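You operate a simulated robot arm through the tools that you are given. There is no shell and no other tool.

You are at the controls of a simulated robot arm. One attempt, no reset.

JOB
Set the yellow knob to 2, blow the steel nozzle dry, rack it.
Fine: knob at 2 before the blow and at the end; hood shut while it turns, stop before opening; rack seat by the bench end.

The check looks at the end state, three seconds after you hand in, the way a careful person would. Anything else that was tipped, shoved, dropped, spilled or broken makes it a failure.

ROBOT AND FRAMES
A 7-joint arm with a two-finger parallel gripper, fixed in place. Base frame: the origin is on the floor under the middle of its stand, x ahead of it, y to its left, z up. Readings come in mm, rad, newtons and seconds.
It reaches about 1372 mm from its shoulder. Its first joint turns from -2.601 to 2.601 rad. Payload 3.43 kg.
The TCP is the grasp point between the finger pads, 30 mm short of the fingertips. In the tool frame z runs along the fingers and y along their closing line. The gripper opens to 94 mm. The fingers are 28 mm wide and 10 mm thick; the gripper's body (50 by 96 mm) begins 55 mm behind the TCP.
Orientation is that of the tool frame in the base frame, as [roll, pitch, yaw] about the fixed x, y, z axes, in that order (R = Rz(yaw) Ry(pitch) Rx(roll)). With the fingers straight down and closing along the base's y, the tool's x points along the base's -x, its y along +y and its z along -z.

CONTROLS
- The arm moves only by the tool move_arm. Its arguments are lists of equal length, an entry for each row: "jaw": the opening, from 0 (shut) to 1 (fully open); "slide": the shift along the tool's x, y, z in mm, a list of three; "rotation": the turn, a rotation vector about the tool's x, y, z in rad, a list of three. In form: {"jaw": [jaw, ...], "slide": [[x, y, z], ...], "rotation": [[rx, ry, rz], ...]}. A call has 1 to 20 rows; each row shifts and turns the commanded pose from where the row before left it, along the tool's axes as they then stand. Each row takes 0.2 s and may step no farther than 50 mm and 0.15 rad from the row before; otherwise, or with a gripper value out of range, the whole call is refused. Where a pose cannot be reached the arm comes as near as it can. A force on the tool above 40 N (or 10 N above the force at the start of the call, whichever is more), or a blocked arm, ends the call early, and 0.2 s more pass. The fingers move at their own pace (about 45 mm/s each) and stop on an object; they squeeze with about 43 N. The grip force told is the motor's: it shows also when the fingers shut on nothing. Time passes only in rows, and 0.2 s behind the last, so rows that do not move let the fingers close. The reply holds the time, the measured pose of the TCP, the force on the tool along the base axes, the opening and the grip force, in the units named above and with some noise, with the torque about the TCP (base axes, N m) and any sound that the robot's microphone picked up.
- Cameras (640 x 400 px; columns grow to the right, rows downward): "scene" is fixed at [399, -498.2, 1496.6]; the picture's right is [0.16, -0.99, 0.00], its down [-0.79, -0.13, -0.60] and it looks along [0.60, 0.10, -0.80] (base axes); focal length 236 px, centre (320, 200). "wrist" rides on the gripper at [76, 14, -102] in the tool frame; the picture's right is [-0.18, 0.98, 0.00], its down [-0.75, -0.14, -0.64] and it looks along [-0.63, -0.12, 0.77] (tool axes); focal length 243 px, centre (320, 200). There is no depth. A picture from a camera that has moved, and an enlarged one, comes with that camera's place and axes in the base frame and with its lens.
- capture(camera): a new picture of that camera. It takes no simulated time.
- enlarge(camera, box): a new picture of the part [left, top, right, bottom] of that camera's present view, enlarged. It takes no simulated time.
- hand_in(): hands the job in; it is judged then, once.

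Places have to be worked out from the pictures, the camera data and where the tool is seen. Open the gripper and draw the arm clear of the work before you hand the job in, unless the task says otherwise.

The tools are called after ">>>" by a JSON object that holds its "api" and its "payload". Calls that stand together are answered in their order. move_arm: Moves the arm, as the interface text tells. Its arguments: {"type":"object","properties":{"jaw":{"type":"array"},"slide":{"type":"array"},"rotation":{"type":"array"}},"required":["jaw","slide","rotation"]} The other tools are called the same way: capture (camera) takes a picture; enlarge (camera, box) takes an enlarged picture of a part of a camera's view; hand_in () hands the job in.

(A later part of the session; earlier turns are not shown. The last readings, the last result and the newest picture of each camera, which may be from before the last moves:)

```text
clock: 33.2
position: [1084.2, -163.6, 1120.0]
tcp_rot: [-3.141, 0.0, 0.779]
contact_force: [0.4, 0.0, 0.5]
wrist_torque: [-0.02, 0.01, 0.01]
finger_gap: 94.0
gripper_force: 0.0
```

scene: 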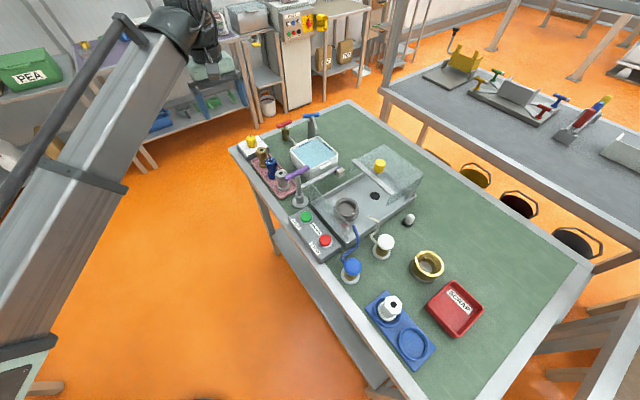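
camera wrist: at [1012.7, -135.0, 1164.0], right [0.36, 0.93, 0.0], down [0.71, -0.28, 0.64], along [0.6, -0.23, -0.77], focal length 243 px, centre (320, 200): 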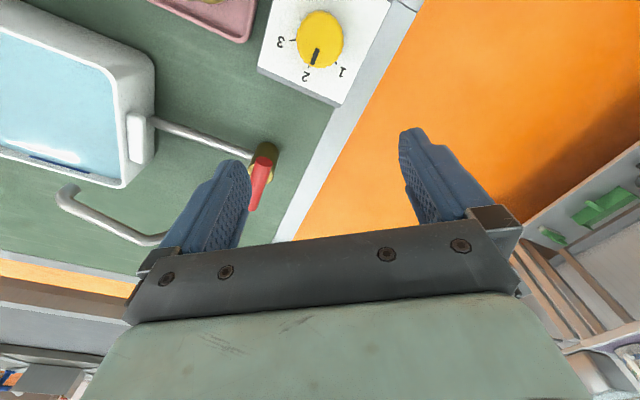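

The yaw is 44.6° with no contact. Now I move above the steel nozzle.

>>> {"api": "move_arm", "payload": {"jaw": [1, 1, 1, 1, 1, 1, 1, 1, 1, 1, 1, 1], "slide": [[-6, -1, 0], [-13, -3, 0], [-20, -4, 0], [-26, -5, 0], [-30, -6, 0], [-30, -6, 0], [-30, -6, 0], [-30, -6, 0], [-24, -5, 0], [-18, -4, 0], [-11, -2, 0], [-5.6, -1.5, 0]], "rotation": [[0, 0, 0], [0, 0, 0], [0, 0, 0], [0, 0, 0], [0, 0, 0], [0, 0, 0], [0, 0, 0], [0, 0, 0], [0, 0, 0], [0, 0, 0], [0, 0, 0], [0, 0, 0]]}}

>>> {"api": "capture", "payload": {"camera": "wrist"}}

>>> {"api": "enlarge", "payload": {"camera": "scene", "box": [200, 80, 360, 180]}}

```text
clock: 35.8
position: [877.1, -302.9, 1119.3]
tcp_rot: [3.14, 0.001, 0.785]
contact_force: [0.9, 0.2, 0.0]
wrist_torque: [0.01, 0.0, 0.01]
finger_gap: 93.8
gripper_force: 0.1
```

```text
taken
camera wrist: at [941.5, -257.8, 1222.6], right [0.56, -0.83, 0.0], down [-0.63, -0.43, 0.64], along [-0.53, -0.36, -0.77], focal length 243 px, centre (320, 200)
```

wrist: 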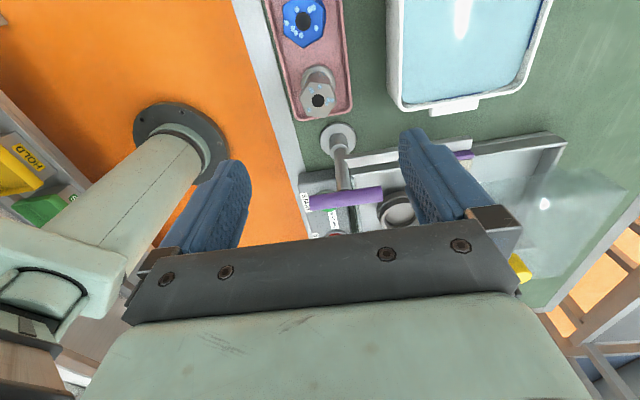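

```text
4.00 times, centred on (280, 130) of scene
camera zoom: at [399.0, -498.2, 1496.6], right [0.16, -0.99, 0.0], down [-0.79, -0.13, -0.6], along [0.6, 0.1, -0.8], focal length 943 px, centre (480, 480)
```

zoom: 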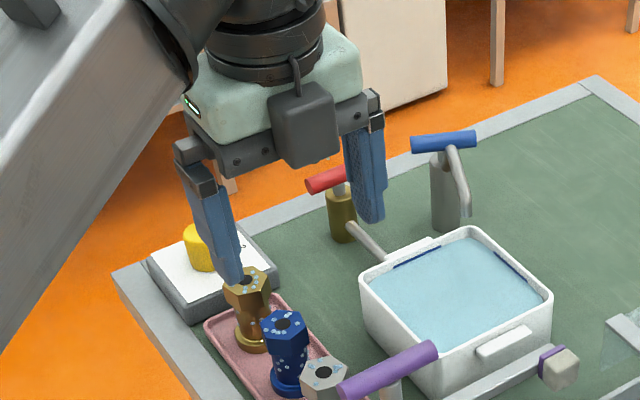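

The nozzle's bore is at about (875.5, -301.5), almost under the TCP. I enlarge to see the hex orientation and the clearances.

>>> {"api": "enlarge", "payload": {"camera": "wrist", "box": [256, 50, 384, 130]}}

>>> {"api": "enlarge", "payload": {"camera": "scene", "box": [250, 150, 330, 200]}}

>>> {"api": "enlarge", "payload": {"camera": "wrist", "box": [280, 110, 600, 310]}}

```text
5.00 times, centred on (320, 90) of wrist
camera zoom: at [941.5, -257.8, 1222.6], right [0.56, -0.83, 0.0], down [-0.63, -0.43, 0.64], along [-0.53, -0.36, -0.77], focal length 1213 px, centre (320, 750)
```

zoom: 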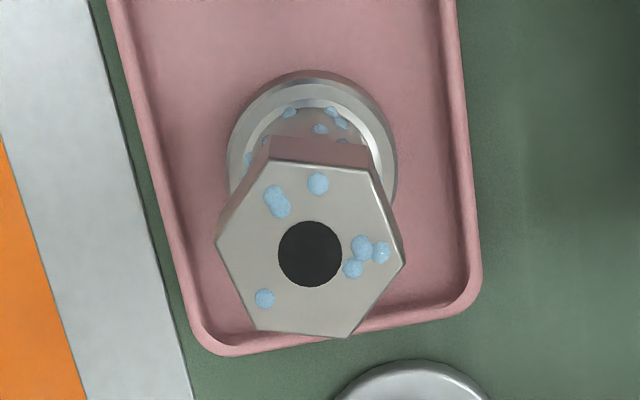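

```text
8.00 times, centred on (290, 175) of scene
camera zoom: at [399.0, -498.2, 1496.6], right [0.16, -0.99, 0.0], down [-0.79, -0.13, -0.6], along [0.6, 0.1, -0.8], focal length 1887 px, centre (560, 400)
```

zoom: 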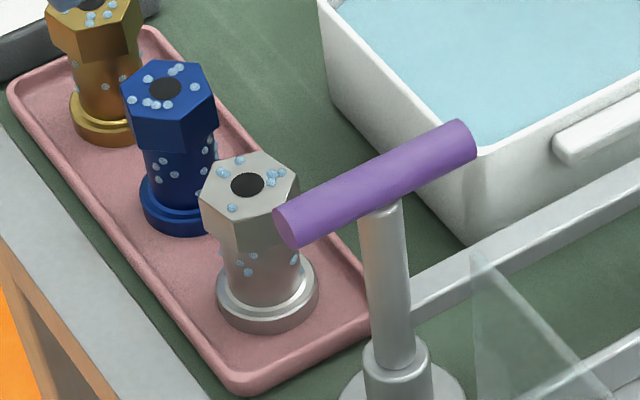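

```text
2.00 times, centred on (440, 210) of wrist
camera zoom: at [941.5, -257.8, 1222.6], right [0.56, -0.83, 0.0], down [-0.63, -0.43, 0.64], along [-0.53, -0.36, -0.77], focal length 485 px, centre (80, 180)
```

zoom: 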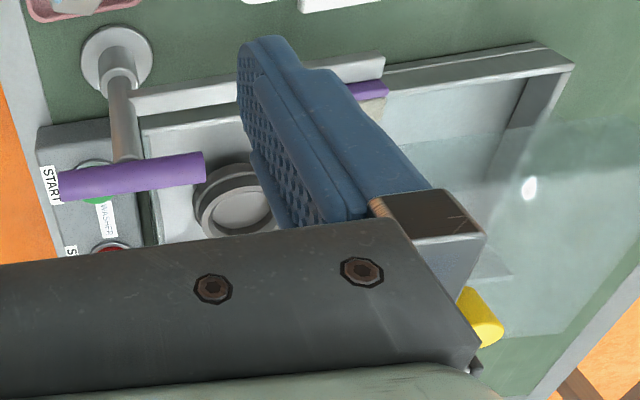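

The hex flats face -31.5°, so I turn the tool 13.5° to grip on the flats, centre on (875, -301), and lower with the jaws at 66 mm.

>>> {"api": "move_arm", "payload": {"jaw": [0.9, 0.8, 0.7, 0.7, 0.7, 0.7, 0.7, 0.7, 0.7, 0.7, 0.7], "slide": [[0, -1.4, 2], [0, -1.4, 6], [0, 0, 12], [0, 0, 16], [0, 0, 18], [0, 0, 18], [0, 0, 16], [0, 0, 14], [0, 0, 10], [0, 0, 6], [0, 0, 3]], "rotation": [[0, 0, -0.03], [0, 0, -0.06], [0, 0, -0.08], [0, 0, -0.05], [0, 0, -0.016], [0, 0, 0], [0, 0, 0], [0, 0, 0], [0, 0, 0], [0, 0, 0], [0, 0, 0]]}}

>>> {"api": "capture", "payload": {"camera": "wrist"}}

>>> {"api": "enlarge", "payload": {"camera": "scene", "box": [230, 120, 330, 183]}}

```text
clock: 38.2
position: [876.2, -299.2, 998.7]
tcp_rot: [-3.141, -0.001, 1.022]
contact_force: [-0.1, -0.8, 0.2]
wrist_torque: [0.04, 0.01, -0.03]
finger_gap: 65.9
gripper_force: 0.1
```

```text
taken
camera wrist: at [927.8, -240.7, 1101.8], right [0.74, -0.67, 0.0], down [-0.51, -0.57, 0.64], along [-0.43, -0.48, -0.77], focal length 243 px, centre (320, 200)
```

wrist: 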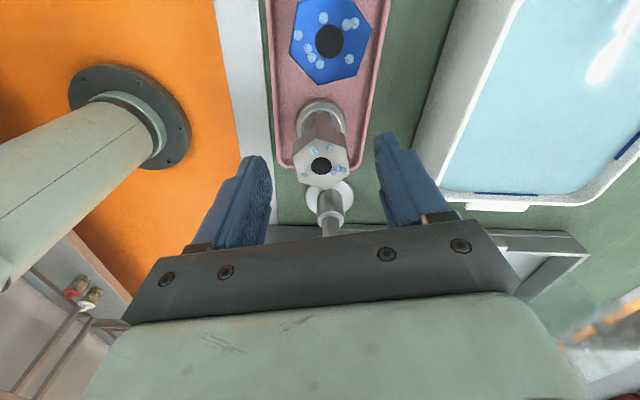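

```text
6.35 times, centred on (280, 152) of scene
camera zoom: at [399.0, -498.2, 1496.6], right [0.16, -0.99, 0.0], down [-0.79, -0.13, -0.6], along [0.6, 0.1, -0.8], focal length 1497 px, centre (574, 508)
```

zoom: 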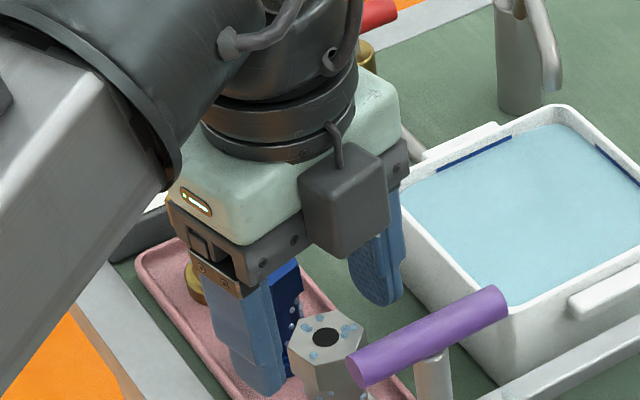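

The jaws straddle the hex evenly. There is a second box on the gripper's other side, and it clears the purple bar by about 8 to 10 mm at this yaw. I nudge 2 mm, lower to z = 970 and close.

>>> {"api": "move_arm", "payload": {"jaw": [0.7, 0.7, 0.7, 0.7, 0.55, 0.4, 0.25, 0.2, 0.2, 0.2], "slide": [[-1.1, -0.2, 4], [-1.1, -0.2, 9], [0, 0, 10], [0, 0, 5.7], [0, 0, 0], [0, 0, 0], [0, 0, 0], [0, 0, 0], [0, 0, 0], [0, 0, 0]], "rotation": [[0, 0, 0], [0, 0, 0], [0, 0, 0], [0, 0, 0], [0, 0, 0], [0, 0, 0], [0, 0, 0], [0, 0, 0], [0, 0, 0], [0, 0, 0]]}}

>>> {"api": "capture", "payload": {"camera": "wrist"}}

>>> {"api": "enlarge", "payload": {"camera": "scene", "box": [230, 120, 330, 183]}}

```text
clock: 40.4
position: [874.2, -299.9, 968.2]
tcp_rot: [3.141, -0.002, 1.021]
contact_force: [0.2, -0.6, 0.5]
wrist_torque: [-0.03, 0.0, 0.0]
finger_gap: 37.4
gripper_force: 15.7
```

```text
taken
camera wrist: at [925.8, -242.2, 1072.5], right [0.74, -0.67, 0.0], down [-0.51, -0.57, 0.64], along [-0.43, -0.48, -0.77], focal length 243 px, centre (320, 200)
```

wrist: 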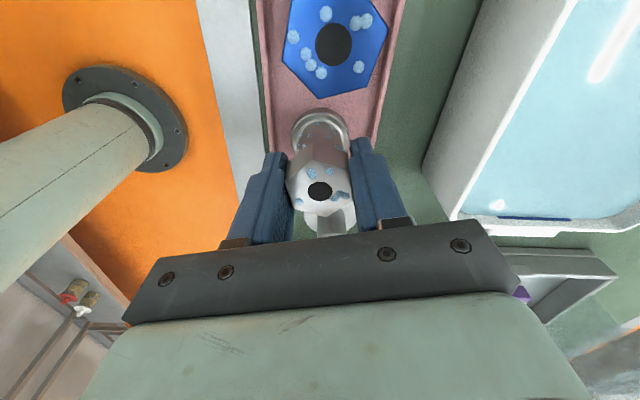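

```text
6.35 times, centred on (280, 152) of scene
camera zoom: at [399.0, -498.2, 1496.6], right [0.16, -0.99, 0.0], down [-0.79, -0.13, -0.6], along [0.6, 0.1, -0.8], focal length 1497 px, centre (574, 508)
```

zoom: 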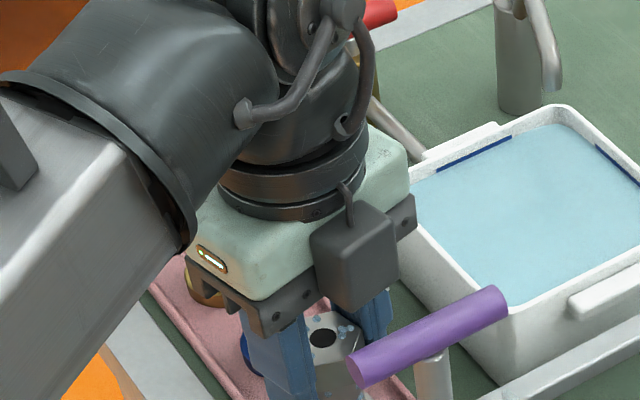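

The gap stopped at 37.4 mm with only 15.7 N, which is odd. I enlarge to see how the fingers meet the hex.

>>> {"api": "enlarge", "payload": {"camera": "wrist", "box": [240, 130, 400, 230]}}

>>> {"api": "move_arm", "payload": {"jaw": [0.2, 0.2], "slide": [[0, 0, 0], [0, 0, 0]], "rotation": [[0, 0, 0], [0, 0, 0]]}}

```text
4.00 times, centred on (320, 180) of wrist
camera zoom: at [925.8, -242.2, 1072.5], right [0.74, -0.67, 0.0], down [-0.51, -0.57, 0.64], along [-0.43, -0.48, -0.77], focal length 970 px, centre (320, 280)
```

zoom: 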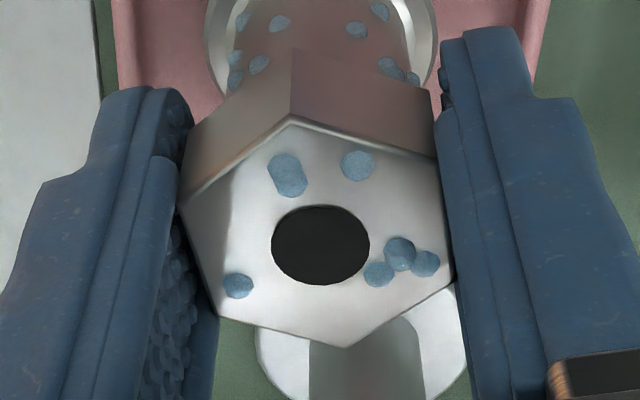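

```text
clock: 41.0
position: [873.2, -300.3, 969.6]
tcp_rot: [-3.141, -0.002, 1.022]
contact_force: [0.5, -0.6, 0.7]
wrist_torque: [-0.01, 0.02, -0.03]
finger_gap: 37.4
gripper_force: 16.1
```

The fingers do sit on two opposite flats. I command the jaw fully shut to see whether the squeeze builds up.

>>> {"api": "move_arm", "payload": {"jaw": [0.0, 0.0, 0.0], "slide": [[0, 0, 0], [0, 0, 0], [0, 0, 0]], "rotation": [[0, 0, 0], [0, 0, 0], [0, 0, 0]]}}

>>> {"api": "enlarge", "payload": {"camera": "wrist", "box": [240, 130, 400, 230]}}

```text
clock: 41.8
position: [873.1, -300.8, 969.6]
tcp_rot: [3.141, -0.001, 1.021]
contact_force: [0.1, -0.6, 0.3]
wrist_torque: [0.04, 0.0, 0.03]
finger_gap: 36.8
gripper_force: 43.6
```

```text
4.00 times, centred on (320, 180) of wrist
camera zoom: at [925.8, -242.2, 1072.5], right [0.74, -0.67, 0.0], down [-0.51, -0.57, 0.64], along [-0.43, -0.48, -0.77], focal length 970 px, centre (320, 280)
```

zoom: 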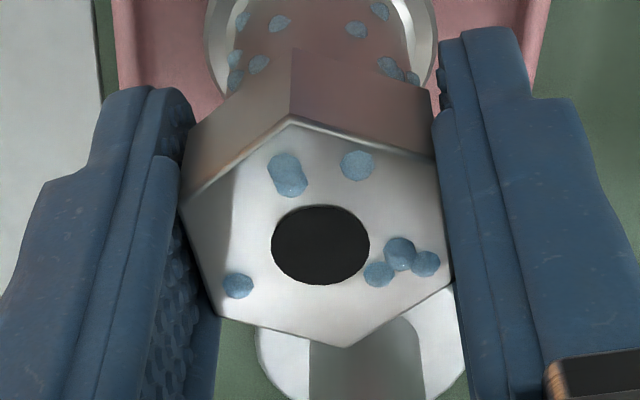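

The grip is firm now, at 43.6 N, with the flats aligned. I lift straight up, slowly at first.

>>> {"api": "move_arm", "payload": {"jaw": [0, 0, 0, 0, 0, 0, 0, 0, 0, 0, 0], "slide": [[0, 0, -3], [0, 0, -6], [0, 0, -12], [0, 0, -18], [0, 0, -22], [0, 0, -24], [0, 0, -24], [0, 0, -22], [0, 0, -18], [0, 0, -12], [0, 0, -6]], "rotation": [[0, 0, 0], [0, 0, 0], [0, 0, 0], [0, 0, 0], [0, 0, 0], [0, 0, 0], [0, 0, 0], [0, 0, 0], [0, 0, 0], [0, 0, 0], [0, 0, 0]]}}

>>> {"api": "capture", "payload": {"camera": "scene"}}

>>> {"api": "capture", "payload": {"camera": "wrist"}}

```text
clock: 44.2
position: [874.8, -301.2, 1135.7]
tcp_rot: [-3.14, -0.002, 1.021]
contact_force: [-0.6, 0.2, -1.9]
wrist_torque: [0.0, -0.02, 0.0]
finger_gap: 36.7
gripper_force: 43.0
```

```text
taken
```

scene: 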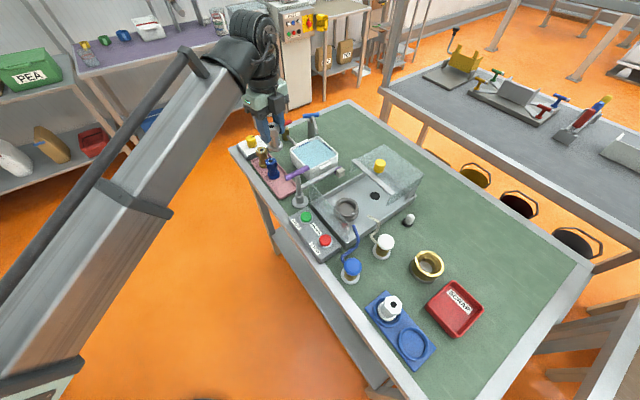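

```text
taken
camera wrist: at [926.1, -242.2, 1240.0], right [0.74, -0.67, 0.0], down [-0.51, -0.57, 0.64], along [-0.43, -0.48, -0.77], focal length 243 px, centre (320, 200)
```

wrist: 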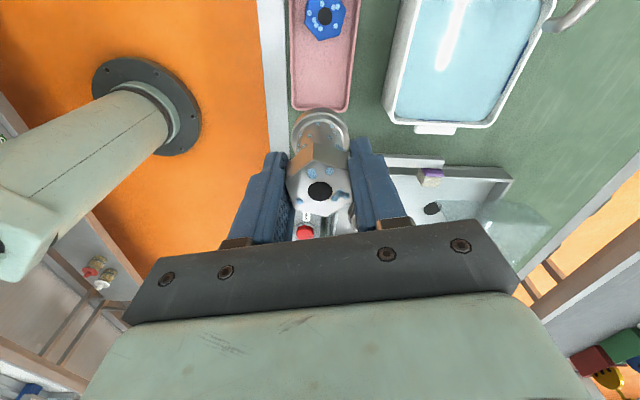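

The nozzle is lifted and its weight reads about 2 N. I carry it at z = 1135, above the purple handle, to a spot near the cup where the camera looks straight down into it.

>>> {"api": "move_arm", "payload": {"jaw": [0, 0, 0, 0, 0, 0, 0, 0, 0, 0, 0, 0, 0, 0, 0], "slide": [[-4, 0, 0], [-9, 0, 0], [-15, 1, 0], [-21, 1, 0], [-25, 1, 0], [-26, 1, 0], [-26, 1, 0], [-26, 1, 0], [-26, 1, 0], [-26, 1, 0], [-25, 1, 0], [-21, 1, 0], [-15, 1, 0], [-9, 1, 0], [-5, 0, 0]], "rotation": [[0, 0, 0], [0, 0, 0], [0, 0, 0], [0, 0, 0], [0, 0, 0], [0, 0, 0], [0, 0, 0], [0, 0, 0], [0, 0, 0], [0, 0, 0], [0, 0, 0], [0, 0, 0], [0, 0, 0], [0, 0, 0], [0, 0, 0]]}}

>>> {"api": "capture", "payload": {"camera": "wrist"}}

>>> {"api": "capture", "payload": {"camera": "scene"}}

```text
clock: 47.4
position: [738.8, -545.6, 1136.2]
tcp_rot: [-3.14, -0.001, 1.021]
contact_force: [-0.1, 0.3, -2.0]
wrist_torque: [0.0, -0.01, 0.02]
finger_gap: 36.5
gripper_force: 43.0
```

```text
taken
camera wrist: at [790.8, -486.4, 1240.0], right [0.74, -0.67, 0.0], down [-0.51, -0.57, 0.64], along [-0.43, -0.48, -0.77], focal length 243 px, centre (320, 200)
```

wrist: 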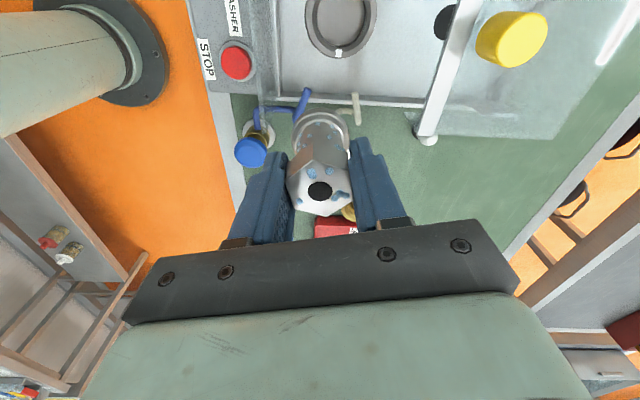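

```text
taken
```

scene: 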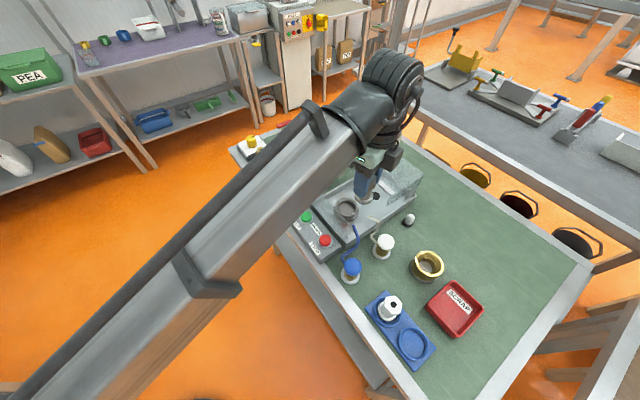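

>>> {"api": "enlarge", "payload": {"camera": "wrist", "box": [240, 0, 400, 100]}}

>>> {"api": "enlarge", "payload": {"camera": "scene", "box": [320, 150, 440, 225]}}

>>> {"api": "enlarge", "payload": {"camera": "wrist", "box": [380, 0, 620, 150]}}

```text
4.00 times, centred on (320, 50) of wrist
camera zoom: at [790.8, -486.4, 1240.0], right [0.74, -0.67, 0.0], down [-0.51, -0.57, 0.64], along [-0.43, -0.48, -0.77], focal length 970 px, centre (320, 800)
```

zoom: 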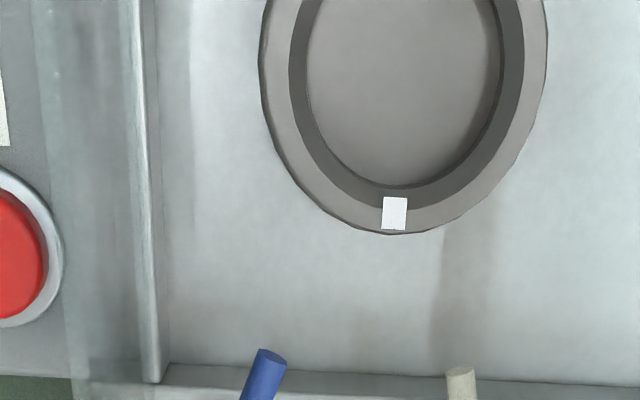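

```text
5.33 times, centred on (380, 188) of scene
camera zoom: at [399.0, -498.2, 1496.6], right [0.16, -0.99, 0.0], down [-0.79, -0.13, -0.6], along [0.6, 0.1, -0.8], focal length 1258 px, centre (0, 267)
```

zoom: 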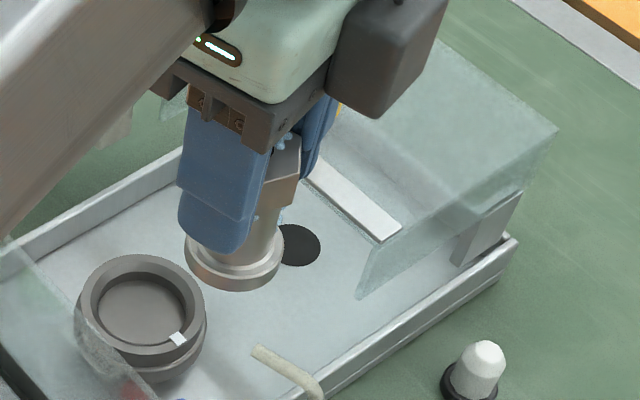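

```text
2.67 times, centred on (500, 75) of wrist
camera zoom: at [790.8, -486.4, 1240.0], right [0.74, -0.67, 0.0], down [-0.51, -0.57, 0.64], along [-0.43, -0.48, -0.77], focal length 647 px, centre (-160, 533)
```

zoom: 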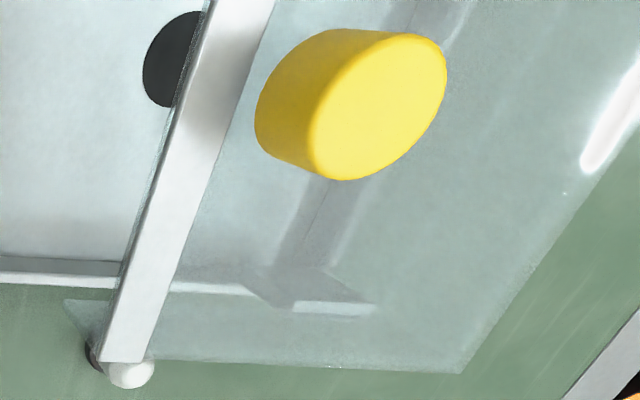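

The cup's rim centre is at about (794.5, -509.5), z ≈ 954, with a bore of about 52 mm against a flange of about 42 mm. The hood knob's top is near (861, -576, 1077). I move over the cup and turn to yaw 88°, so the gripper body keeps clear of the hood knob on the way down.

>>> {"api": "move_arm", "payload": {"jaw": [0, 0, 0, 0, 0, 0, 0, 0, 0, 0, 0, 0, 0], "slide": [[6, 3, 0], [12, 6, 0], [16, 7.5, 0], [14, 7, 0], [8, 3.5, 0], [3.9, 1.6, 0], [0, 0, 4], [0, 0, 8], [0, 0, 12], [0, 0, 12], [0, 0, 8], [0, 0, 6], [0, 0, 2]], "rotation": [[0, 0, 0], [0, 0, 0], [0, 0, 0], [0, 0, 0], [0, 0, 0], [0, 0, 0], [0, 0, -0.04], [0, 0, -0.09], [0, 0, -0.11], [0, 0, -0.11], [0, 0, -0.09], [0, 0, -0.05], [0, 0, -0.025]]}}

>>> {"api": "capture", "payload": {"camera": "wrist"}}

>>> {"api": "enlarge", "payload": {"camera": "scene", "box": [280, 130, 440, 230]}}

```text
clock: 50.2
position: [793.5, -508.7, 1084.1]
tcp_rot: [3.141, 0.0, 1.536]
contact_force: [-0.5, 0.4, -2.1]
wrist_torque: [-0.01, 0.0, -0.03]
finger_gap: 37.0
gripper_force: 43.6
```

```text
taken
camera wrist: at [810.5, -432.0, 1188.2], right [0.98, -0.22, 0.0], down [-0.17, -0.75, 0.64], along [-0.14, -0.63, -0.77], focal length 243 px, centre (320, 200)
```

wrist: 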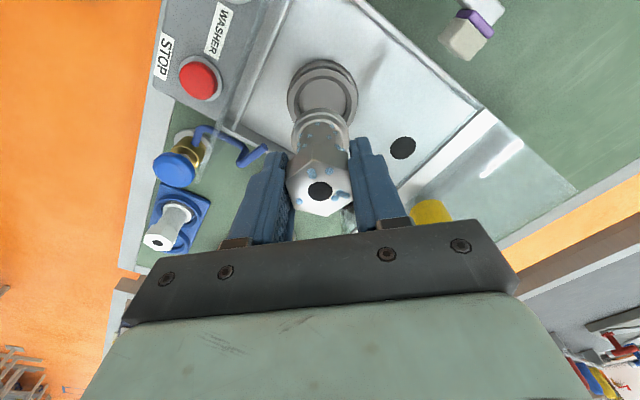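

```text
4.00 times, centred on (360, 180) of scene
camera zoom: at [399.0, -498.2, 1496.6], right [0.16, -0.99, 0.0], down [-0.79, -0.13, -0.6], along [0.6, 0.1, -0.8], focal length 943 px, centre (160, 280)
```

zoom: 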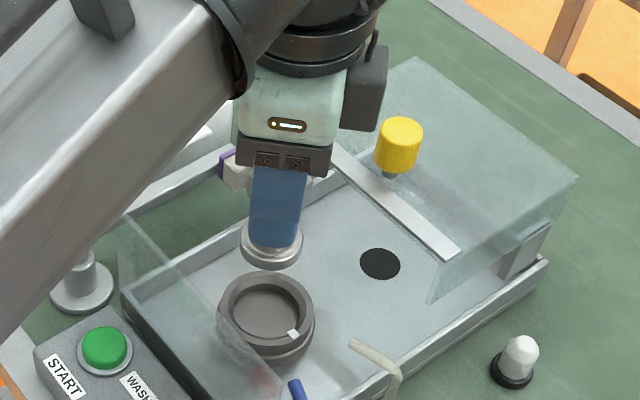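

The nozzle hangs above the cup. I enlarge to check the cup centre against it from this angle.

>>> {"api": "enlarge", "payload": {"camera": "wrist", "box": [256, 40, 384, 120]}}

>>> {"api": "enlarge", "payload": {"camera": "scene", "box": [320, 175, 376, 210]}}

```text
5.00 times, centred on (320, 80) of wrist
camera zoom: at [810.5, -432.0, 1188.2], right [0.98, -0.22, 0.0], down [-0.17, -0.75, 0.64], along [-0.14, -0.63, -0.77], focal length 1213 px, centre (320, 800)
```

zoom: 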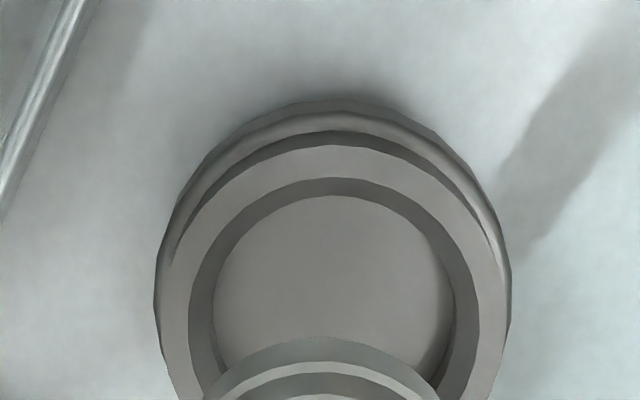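

```text
11.43 times, centred on (348, 192) of scene
camera zoom: at [399.0, -498.2, 1496.6], right [0.16, -0.99, 0.0], down [-0.79, -0.13, -0.6], along [0.6, 0.1, -0.8], focal length 2695 px, centre (0, 286)
```

zoom: 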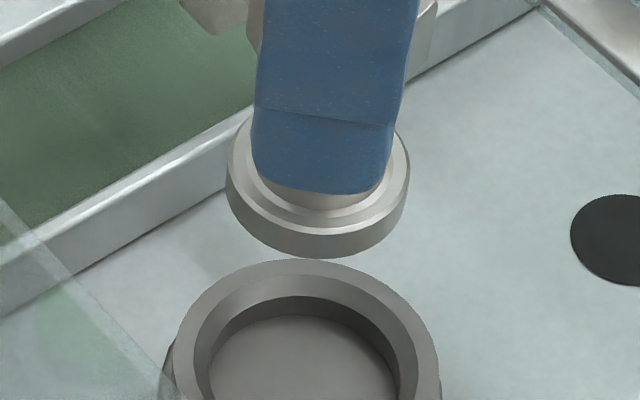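

The wrist view gives a centre of (796, -511) and the scene view (792, -508), so I aim for (794.3, -509.7). I lower until the flange is about at the rim.

>>> {"api": "move_arm", "payload": {"jaw": [0, 0, 0, 0, 0, 0, 0], "slide": [[-0.5, 0.4, 3], [-0.5, 0.4, 8], [0, 0, 13], [0, 0, 14], [0, 0, 10], [0, 0, 7], [0, 0, 4]], "rotation": [[0, 0, 0], [0, 0, 0], [0, 0, 0], [0, 0, 0], [0, 0, 0], [0, 0, 0], [0, 0, 0]]}}

>>> {"api": "enlarge", "payload": {"camera": "scene", "box": [312, 175, 392, 225]}}

>>> {"api": "enlarge", "payload": {"camera": "wrist", "box": [240, 90, 400, 190]}}

```text
clock: 51.8
position: [795.3, -510.3, 1024.7]
tcp_rot: [-3.141, 0.0, 1.536]
contact_force: [-0.1, 0.1, -2.5]
wrist_torque: [0.01, 0.03, -0.02]
finger_gap: 36.7
gripper_force: 42.4
```

```text
8.00 times, centred on (352, 200) of scene
camera zoom: at [399.0, -498.2, 1496.6], right [0.16, -0.99, 0.0], down [-0.79, -0.13, -0.6], along [0.6, 0.1, -0.8], focal length 1887 px, centre (64, 200)
```

zoom: 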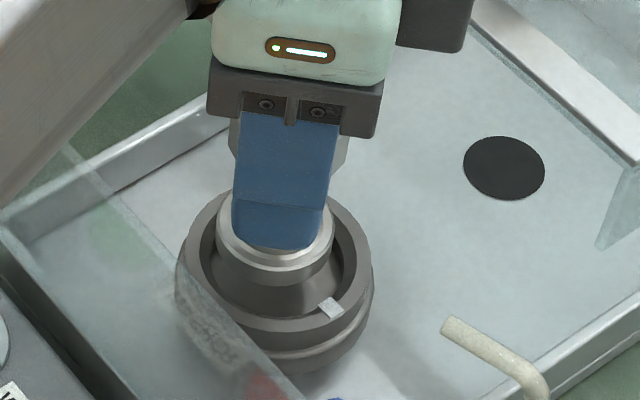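

```text
4.00 times, centred on (320, 140) of wrist
camera zoom: at [811.6, -433.5, 1128.2], right [0.98, -0.22, 0.0], down [-0.17, -0.75, 0.64], along [-0.14, -0.63, -0.77], focal length 970 px, centre (320, 440)
```

zoom: 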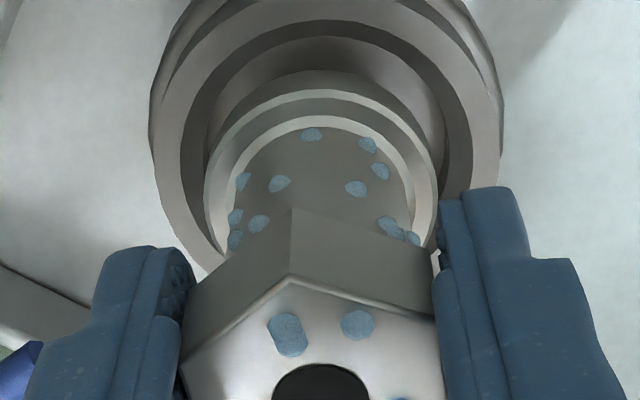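

The flange is just above the rim and within about 1 mm of centre. I nudge that millimetre and lower in small steps, watching the force.

>>> {"api": "move_arm", "payload": {"jaw": [0, 0, 0, 0, 0, 0], "slide": [[-0.5, 0.4, 2], [-0.5, 0.4, 3], [0, 0, 3], [0, 0, 3], [0, 0, 2], [0, 0, 2]], "rotation": [[0, 0, 0], [0, 0, 0], [0, 0, 0], [0, 0, 0], [0, 0, 0], [0, 0, 0]]}}

```text
clock: 53.2
position: [795.9, -511.0, 1009.2]
tcp_rot: [3.141, -0.002, 1.537]
contact_force: [0.7, 0.1, -2.1]
wrist_torque: [-0.02, 0.01, 0.03]
finger_gap: 36.7
gripper_force: 42.8
```

No contact yet at z = 1009. I lower in 1.5 mm steps until the force shows the nozzle on the cup floor.

>>> {"api": "move_arm", "payload": {"jaw": [0, 0, 0, 0], "slide": [[0, 0, 1.5], [0, 0, 1.5], [0, 0, 1.5], [0, 0, 1.5]], "rotation": [[0, 0, 0], [0, 0, 0], [0, 0, 0], [0, 0, 0]]}}

>>> {"api": "enlarge", "payload": {"camera": "scene", "box": [312, 175, 392, 225]}}

```text
clock: 54.2
position: [795.4, -511.3, 1004.2]
tcp_rot: [3.142, -0.002, 1.535]
contact_force: [-0.2, -0.4, -2.4]
wrist_torque: [-0.01, 0.0, -0.01]
finger_gap: 36.4
gripper_force: 42.9
```

```text
8.00 times, centred on (352, 200) of scene
camera zoom: at [399.0, -498.2, 1496.6], right [0.16, -0.99, 0.0], down [-0.79, -0.13, -0.6], along [0.6, 0.1, -0.8], focal length 1887 px, centre (64, 200)
```

zoom: 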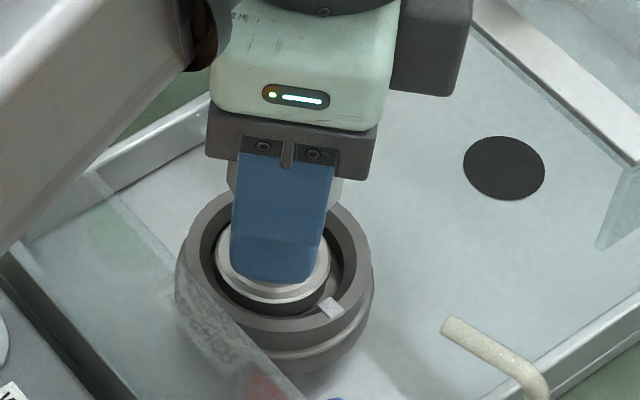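

Still no contact, and the flange is inside the cup. I continue in small steps.

>>> {"api": "move_arm", "payload": {"jaw": [0, 0, 0, 0], "slide": [[0, 0, 1.5], [0, 0, 1.5], [0, 0, 1.5], [0, 0, 1.5]], "rotation": [[0, 0, 0], [0, 0, 0], [0, 0, 0], [0, 0, 0]]}}

```text
clock: 55.2
position: [795.3, -511.9, 1002.7]
tcp_rot: [3.137, 0.001, 1.537]
contact_force: [-2.0, 2.5, 10.6]
wrist_torque: [0.29, 0.4, 0.0]
finger_gap: 36.5
gripper_force: 43.0
stopped in row 4: the force on the tool passed its limit at 43 N (the readings are from after the stop); the commanded pose is now the measured one
```

Contact came at z ≈ 1002.7, with the torque pointing to one edge of the flange. I look to see whether it is on the floor or caught on a step.

>>> {"api": "enlarge", "payload": {"camera": "scene", "box": [324, 190, 372, 220]}}

>>> {"api": "enlarge", "payload": {"camera": "wrist", "box": [240, 90, 400, 190]}}

```text
13.33 times, centred on (348, 205) of scene
camera zoom: at [399.0, -498.2, 1496.6], right [0.16, -0.99, 0.0], down [-0.79, -0.13, -0.6], along [0.6, 0.1, -0.8], focal length 3144 px, centre (-53, 133)
```

zoom: 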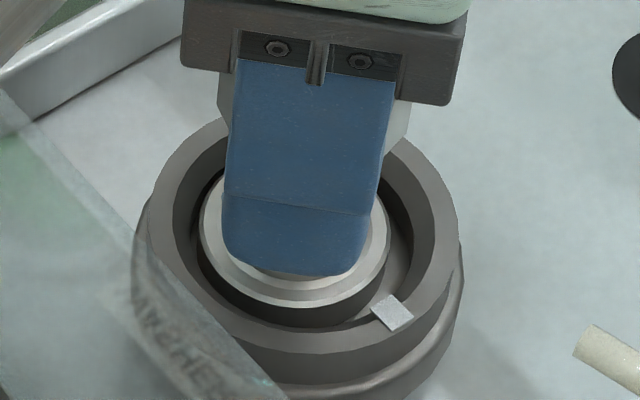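

```text
4.00 times, centred on (320, 140) of wrist
camera zoom: at [812.3, -434.1, 1106.4], right [0.98, -0.22, 0.0], down [-0.17, -0.75, 0.64], along [-0.14, -0.63, -0.77], focal length 970 px, centre (320, 440)
```

zoom: 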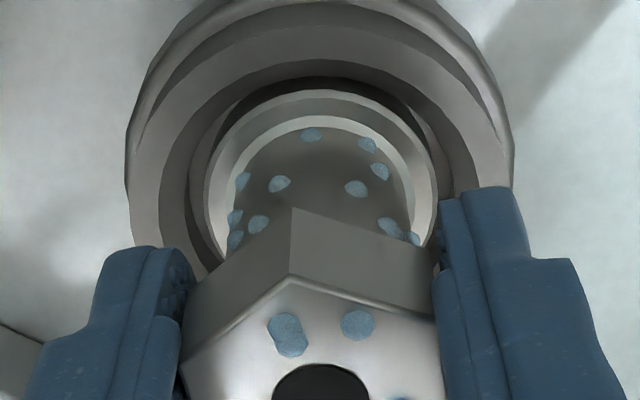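

The nozzle sits about 2 mm toward the near side of the cup. I raise it slightly, shift by (+1.5, -1.7), and lower again to see whether it seats deeper.

>>> {"api": "move_arm", "payload": {"jaw": [0, 0, 0, 0, 0, 0], "slide": [[0, 0, -1.5], [0, 0, -1.5], [-0.9, 0.8, 0], [-0.9, 0.8, 0], [0, 0, 1], [0, 0, 1]], "rotation": [[0, 0, 0], [0, 0, 0], [0, 0, 0], [0, 0, 0], [0, 0, 0], [0, 0, 0]]}}

>>> {"api": "enlarge", "payload": {"camera": "scene", "box": [324, 190, 372, 220]}}

```text
clock: 56.6
position: [798.0, -513.2, 1002.3]
tcp_rot: [3.137, 0.0, 1.535]
contact_force: [0.7, -0.6, 1.3]
wrist_torque: [0.01, 0.0, 0.01]
finger_gap: 36.7
gripper_force: 43.0
```

```text
13.33 times, centred on (348, 205) of scene
camera zoom: at [399.0, -498.2, 1496.6], right [0.16, -0.99, 0.0], down [-0.79, -0.13, -0.6], along [0.6, 0.1, -0.8], focal length 3144 px, centre (-53, 133)
```

zoom: 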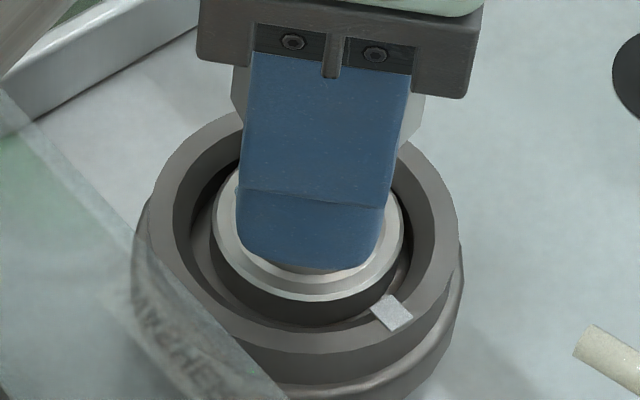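

It is nearly centred now, with about 3.5 N of floor contact. I settle 0.5 mm more and open the jaws slowly.

>>> {"api": "move_arm", "payload": {"jaw": [0.3, 0.4, 0.45, 0.5, 0.55, 0.6, 0.6], "slide": [[0, 0, 0.5], [0, 0, 0], [0, 0, 0], [0, 0, 0], [0, 0, 0], [0, 0, 0], [0, 0, 0]], "rotation": [[0, 0, 0], [0, 0, 0], [0, 0, 0], [0, 0, 0], [0, 0, 0], [0, 0, 0], [0, 0, 0]]}}

>>> {"api": "enlarge", "payload": {"camera": "scene", "box": [324, 190, 372, 220]}}

>>> {"api": "enlarge", "payload": {"camera": "wrist", "box": [220, 90, 420, 215]}}

```text
clock: 58.2
position: [798.1, -514.3, 1002.2]
tcp_rot: [3.139, -0.001, 1.536]
contact_force: [-0.5, -0.5, 0.2]
wrist_torque: [0.01, 0.03, 0.01]
finger_gap: 56.5
gripper_force: 0.0
```

```text
13.33 times, centred on (348, 205) of scene
camera zoom: at [399.0, -498.2, 1496.6], right [0.16, -0.99, 0.0], down [-0.79, -0.13, -0.6], along [0.6, 0.1, -0.8], focal length 3144 px, centre (-53, 133)
```

zoom: 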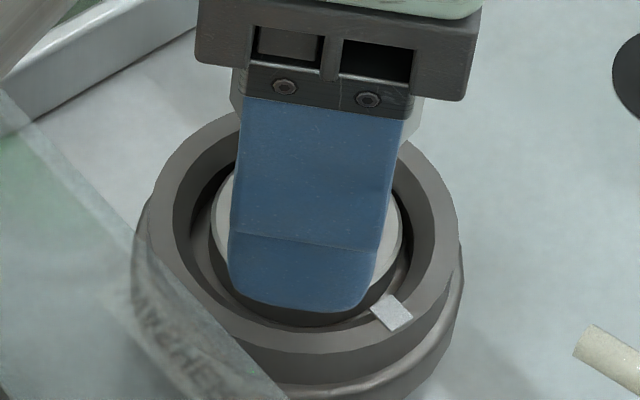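

```text
3.20 times, centred on (320, 152) of wrist
camera zoom: at [814.1, -436.5, 1105.9], right [0.98, -0.22, 0.0], down [-0.17, -0.75, 0.64], along [-0.14, -0.63, -0.77], focal length 776 px, centre (320, 352)
```

zoom: 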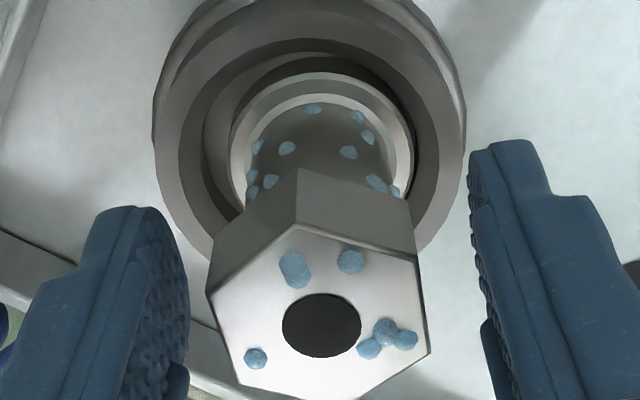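

The nozzle stands in the cup and the fingers are clear. I rise straight up, turn toward yaw 45°, and move over the hood's yellow knob.

>>> {"api": "move_arm", "payload": {"jaw": [0.6, 0.65, 0.7, 0.7, 0.7, 0.7, 0.7, 0.7, 0.7, 0.7, 0.7, 0.7, 0.7, 0.7, 0.7, 0.7, 0.7, 0.7], "slide": [[0, 0, -4], [0, 0, -8], [0, 0, -14], [0, 0, -20], [0, 0, -24], [0, 0, -24], [0, 0, -20], [0, 0, -14], [0, 0, -8], [0, 0, -4], [-6, 6, 0], [-10, 10, 0], [-12, 12, 0], [-12, 12, 0], [-10, 10, 0], [-6, 6, 0], [-4, 4, 0], [0, 0, 0]], "rotation": [[0, 0, 0], [0, 0, 0], [0, 0, 0], [0, 0, 0], [0, 0, 0], [0, 0, 0], [0, 0, 0], [0, 0, 0], [0, 0, 0], [0, 0, 0], [0, 0, 0], [0, 0, 0], [0, 0, 0], [0, 0, 0], [0, 0, 0], [0, 0, 0], [0, 0, 0], [0, 0, 0]]}}

>>> {"api": "capture", "payload": {"camera": "wrist"}}

>>> {"api": "capture", "payload": {"camera": "scene"}}

```text
clock: 62.0
position: [856.9, -577.3, 1142.0]
tcp_rot: [3.138, 0.0, 1.536]
contact_force: [0.1, 0.6, 1.2]
wrist_torque: [-0.01, 0.01, 0.0]
finger_gap: 65.6
gripper_force: 0.1
```

```text
taken
camera wrist: at [872.3, -498.9, 1245.2], right [0.98, -0.22, 0.0], down [-0.17, -0.75, 0.64], along [-0.14, -0.63, -0.77], focal length 243 px, centre (320, 200)
```

wrist: 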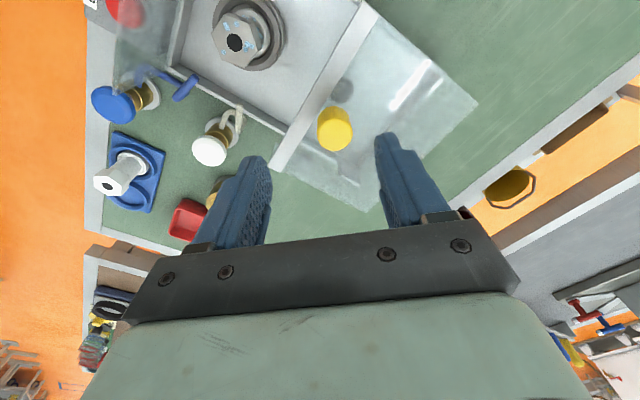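

```text
taken
```

scene: 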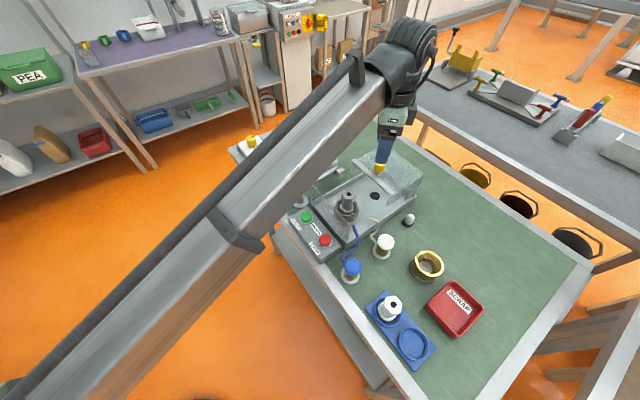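

The nozzle stands upright in the cup. I enlarge the hood knob to fix its centre.

>>> {"api": "enlarge", "payload": {"camera": "wrist", "box": [272, 70, 400, 150]}}

>>> {"api": "enlarge", "payload": {"camera": "scene", "box": [330, 140, 426, 200]}}

```text
5.00 times, centred on (336, 110) of wrist
camera zoom: at [872.3, -498.9, 1245.2], right [0.98, -0.22, 0.0], down [-0.17, -0.75, 0.64], along [-0.14, -0.63, -0.77], focal length 1213 px, centre (240, 650)
```

zoom: 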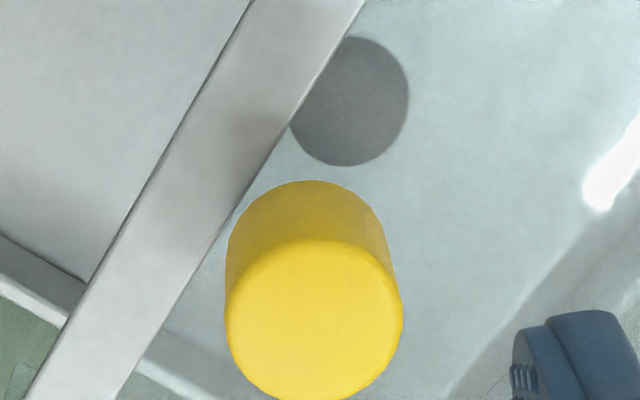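

```text
6.67 times, centred on (378, 170) of scene
camera zoom: at [399.0, -498.2, 1496.6], right [0.16, -0.99, 0.0], down [-0.79, -0.13, -0.6], along [0.6, 0.1, -0.8], focal length 1572 px, centre (-67, 400)
```

zoom: 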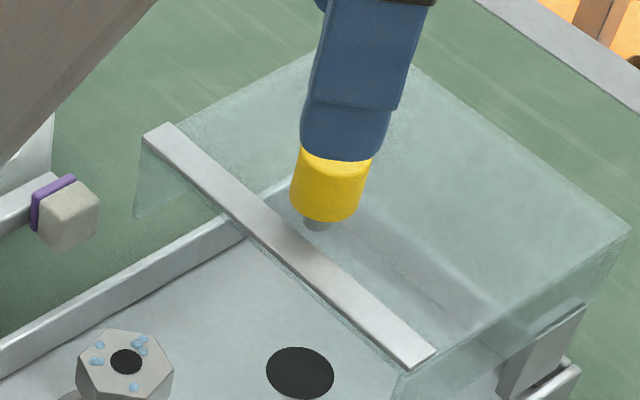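

The knob's centre is at about (865, -577), with its top at z ≈ 1075 and a diameter of about 26 mm. I turn to yaw 45°, so the fingers close along the slide direction, and lower around it.

>>> {"api": "move_arm", "payload": {"jaw": [0.7, 0.7, 0.7, 0.7, 0.7, 0.7, 0.7, 0.7, 0.7, 0.7, 0.7, 0.7, 0.7, 0.7], "slide": [[0.2, 3, 0], [0.2, 5, 0], [0, 0, 0], [0, 0, 0], [0, 0, 0], [0, 0, 0], [0, 0, 0], [0, 0, 4], [0, 0, 8], [0, 0, 12], [0, 0, 14], [0, 0, 12], [0, 0, 8], [0, 0, 4]], "rotation": [[0, 0, 0.03], [0, 0, 0.08], [0, 0, 0.12], [0, 0, 0.14], [0, 0, 0.14], [0, 0, 0.12], [0, 0, 0.08], [0, 0, 0.04], [0, 0, 0], [0, 0, 0], [0, 0, 0], [0, 0, 0], [0, 0, 0], [0, 0, 0]]}}

>>> {"api": "capture", "payload": {"camera": "wrist"}}

>>> {"api": "enlarge", "payload": {"camera": "scene", "box": [330, 120, 426, 180]}}

```text
clock: 65.0
position: [863.7, -575.4, 1080.1]
tcp_rot: [3.137, -0.002, 0.785]
contact_force: [-0.8, 0.2, 0.2]
wrist_torque: [0.03, -0.05, 0.02]
finger_gap: 65.9
gripper_force: 0.1
```

```text
taken
camera wrist: at [927.1, -529.6, 1184.0], right [0.56, -0.83, 0.0], down [-0.63, -0.43, 0.64], along [-0.53, -0.36, -0.77], focal length 243 px, centre (320, 200)
```

wrist: 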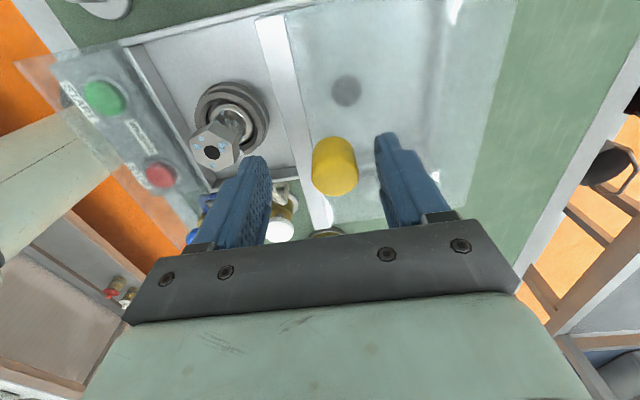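

```text
6.67 times, centred on (378, 150) of scene
camera zoom: at [399.0, -498.2, 1496.6], right [0.16, -0.99, 0.0], down [-0.79, -0.13, -0.6], along [0.6, 0.1, -0.8], focal length 1572 px, centre (-67, 533)
```

zoom: 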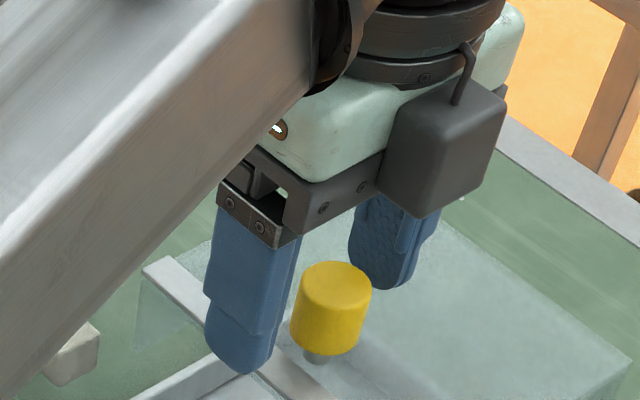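

Combining the views, the knob is at (866.3, -581.5) with its top at about z = 1065. I shift about 6 mm along the closing line, lower to z = 1066 and grip it.

>>> {"api": "move_arm", "payload": {"jaw": [0.7, 0.7, 0.7, 0.7, 0.7], "slide": [[-1, 2, 0], [-1, 2.5, 0], [-0.5, 1.65, 4], [0, 0, 6], [0, 0, 4]], "rotation": [[0, 0, 0], [0, 0, 0], [0, 0, 0], [0, 0, 0], [0, 0, 0]]}}

>>> {"api": "enlarge", "payload": {"camera": "wrist", "box": [240, 120, 400, 220]}}

>>> {"api": "enlarge", "payload": {"camera": "scene", "box": [340, 130, 420, 180]}}

```text
clock: 66.2
position: [866.2, -580.7, 1065.9]
tcp_rot: [3.138, -0.003, 0.784]
contact_force: [0.2, -0.5, 0.5]
wrist_torque: [0.02, 0.04, 0.0]
finger_gap: 65.9
gripper_force: 0.1
```

```text
4.00 times, centred on (320, 170) of wrist
camera zoom: at [929.3, -536.0, 1170.4], right [0.56, -0.83, 0.0], down [-0.63, -0.43, 0.64], along [-0.53, -0.36, -0.77], focal length 970 px, centre (320, 320)
```

zoom: 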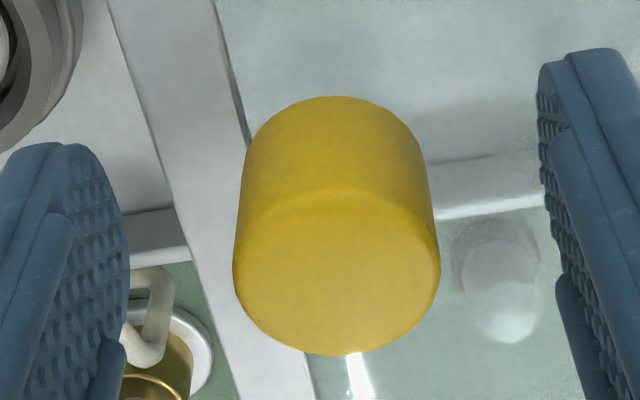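

```text
8.00 times, centred on (380, 155) of scene
camera zoom: at [399.0, -498.2, 1496.6], right [0.16, -0.99, 0.0], down [-0.79, -0.13, -0.6], along [0.6, 0.1, -0.8], focal length 1887 px, centre (-160, 560)
```

zoom: 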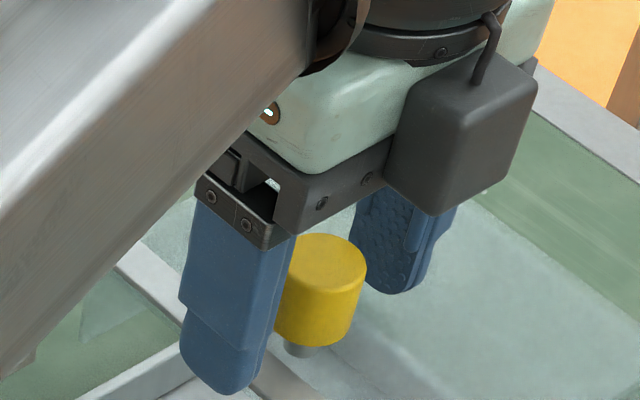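

The knob is centred between the fingers. I close on it.

>>> {"api": "move_arm", "payload": {"jaw": [0.5, 0.35, 0.2, 0.1, 0.0, 0.0], "slide": [[0, 0, 0], [0, 0, 0], [0, 0, 0], [0, 0, 0], [0, 0, 0], [0, 0, 0]], "rotation": [[0, 0, 0], [0, 0, 0], [0, 0, 0], [0, 0, 0], [0, 0, 0], [0, 0, 0]]}}

```text
clock: 67.6
position: [866.1, -580.7, 1066.4]
tcp_rot: [3.139, 0.0, 0.786]
contact_force: [0.6, -0.6, 0.7]
wrist_torque: [0.53, 0.45, -0.05]
finger_gap: 26.4
gripper_force: 45.1
```

The knob is gripped at 26.4 mm. I test the slide with a short pull along the tray toward the near panel.

>>> {"api": "move_arm", "payload": {"jaw": [0, 0, 0, 0], "slide": [[0, -2, 0], [0, -4, 0], [0, -5, 0], [0, -4, 0]], "rotation": [[0, 0, 0], [0, 0, 0], [0, 0, 0], [0, 0, 0]]}}

>>> {"api": "capture", "payload": {"camera": "scene"}}

```text
clock: 68.6
position: [854.9, -570.2, 1066.8]
tcp_rot: [3.14, -0.002, 0.786]
contact_force: [2.3, 3.4, 1.5]
wrist_torque: [-0.05, 0.47, -0.16]
finger_gap: 26.6
gripper_force: 45.3
```

```text
taken
```

scene: 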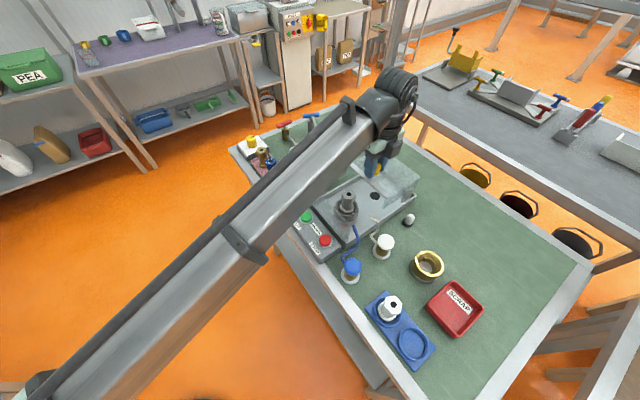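

The hood slides freely with only a few newtons of side force. I continue.

>>> {"api": "move_arm", "payload": {"jaw": [0, 0, 0, 0, 0, 0, 0, 0], "slide": [[0.5, -3, 0], [0.2, -6, 0], [0.1, -8, 0], [0.1, -8, 0], [0.1, -8, 0], [0.1, -8, 0], [0, -6, 0], [0, -3, 0]], "rotation": [[0, 0, 0], [0, 0, 0], [0, 0, 0], [0, 0, 0], [0, 0, 0], [0, 0, 0], [0, 0, 0], [0, 0, 0]]}}

>>> {"api": "enlarge", "payload": {"camera": "scene", "box": [290, 130, 450, 230]}}

```text
clock: 70.4
position: [819.2, -536.0, 1066.4]
tcp_rot: [3.139, -0.002, 0.784]
contact_force: [-8.4, -6.8, -0.6]
wrist_torque: [0.36, -0.05, -0.1]
finger_gap: 26.5
gripper_force: 44.9
```

```text
4.00 times, centred on (370, 180) of scene
camera zoom: at [399.0, -498.2, 1496.6], right [0.16, -0.99, 0.0], down [-0.79, -0.13, -0.6], along [0.6, 0.1, -0.8], focal length 943 px, centre (120, 280)
```

zoom: 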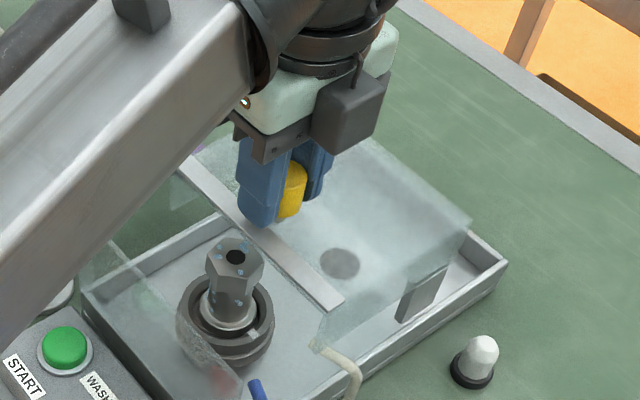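

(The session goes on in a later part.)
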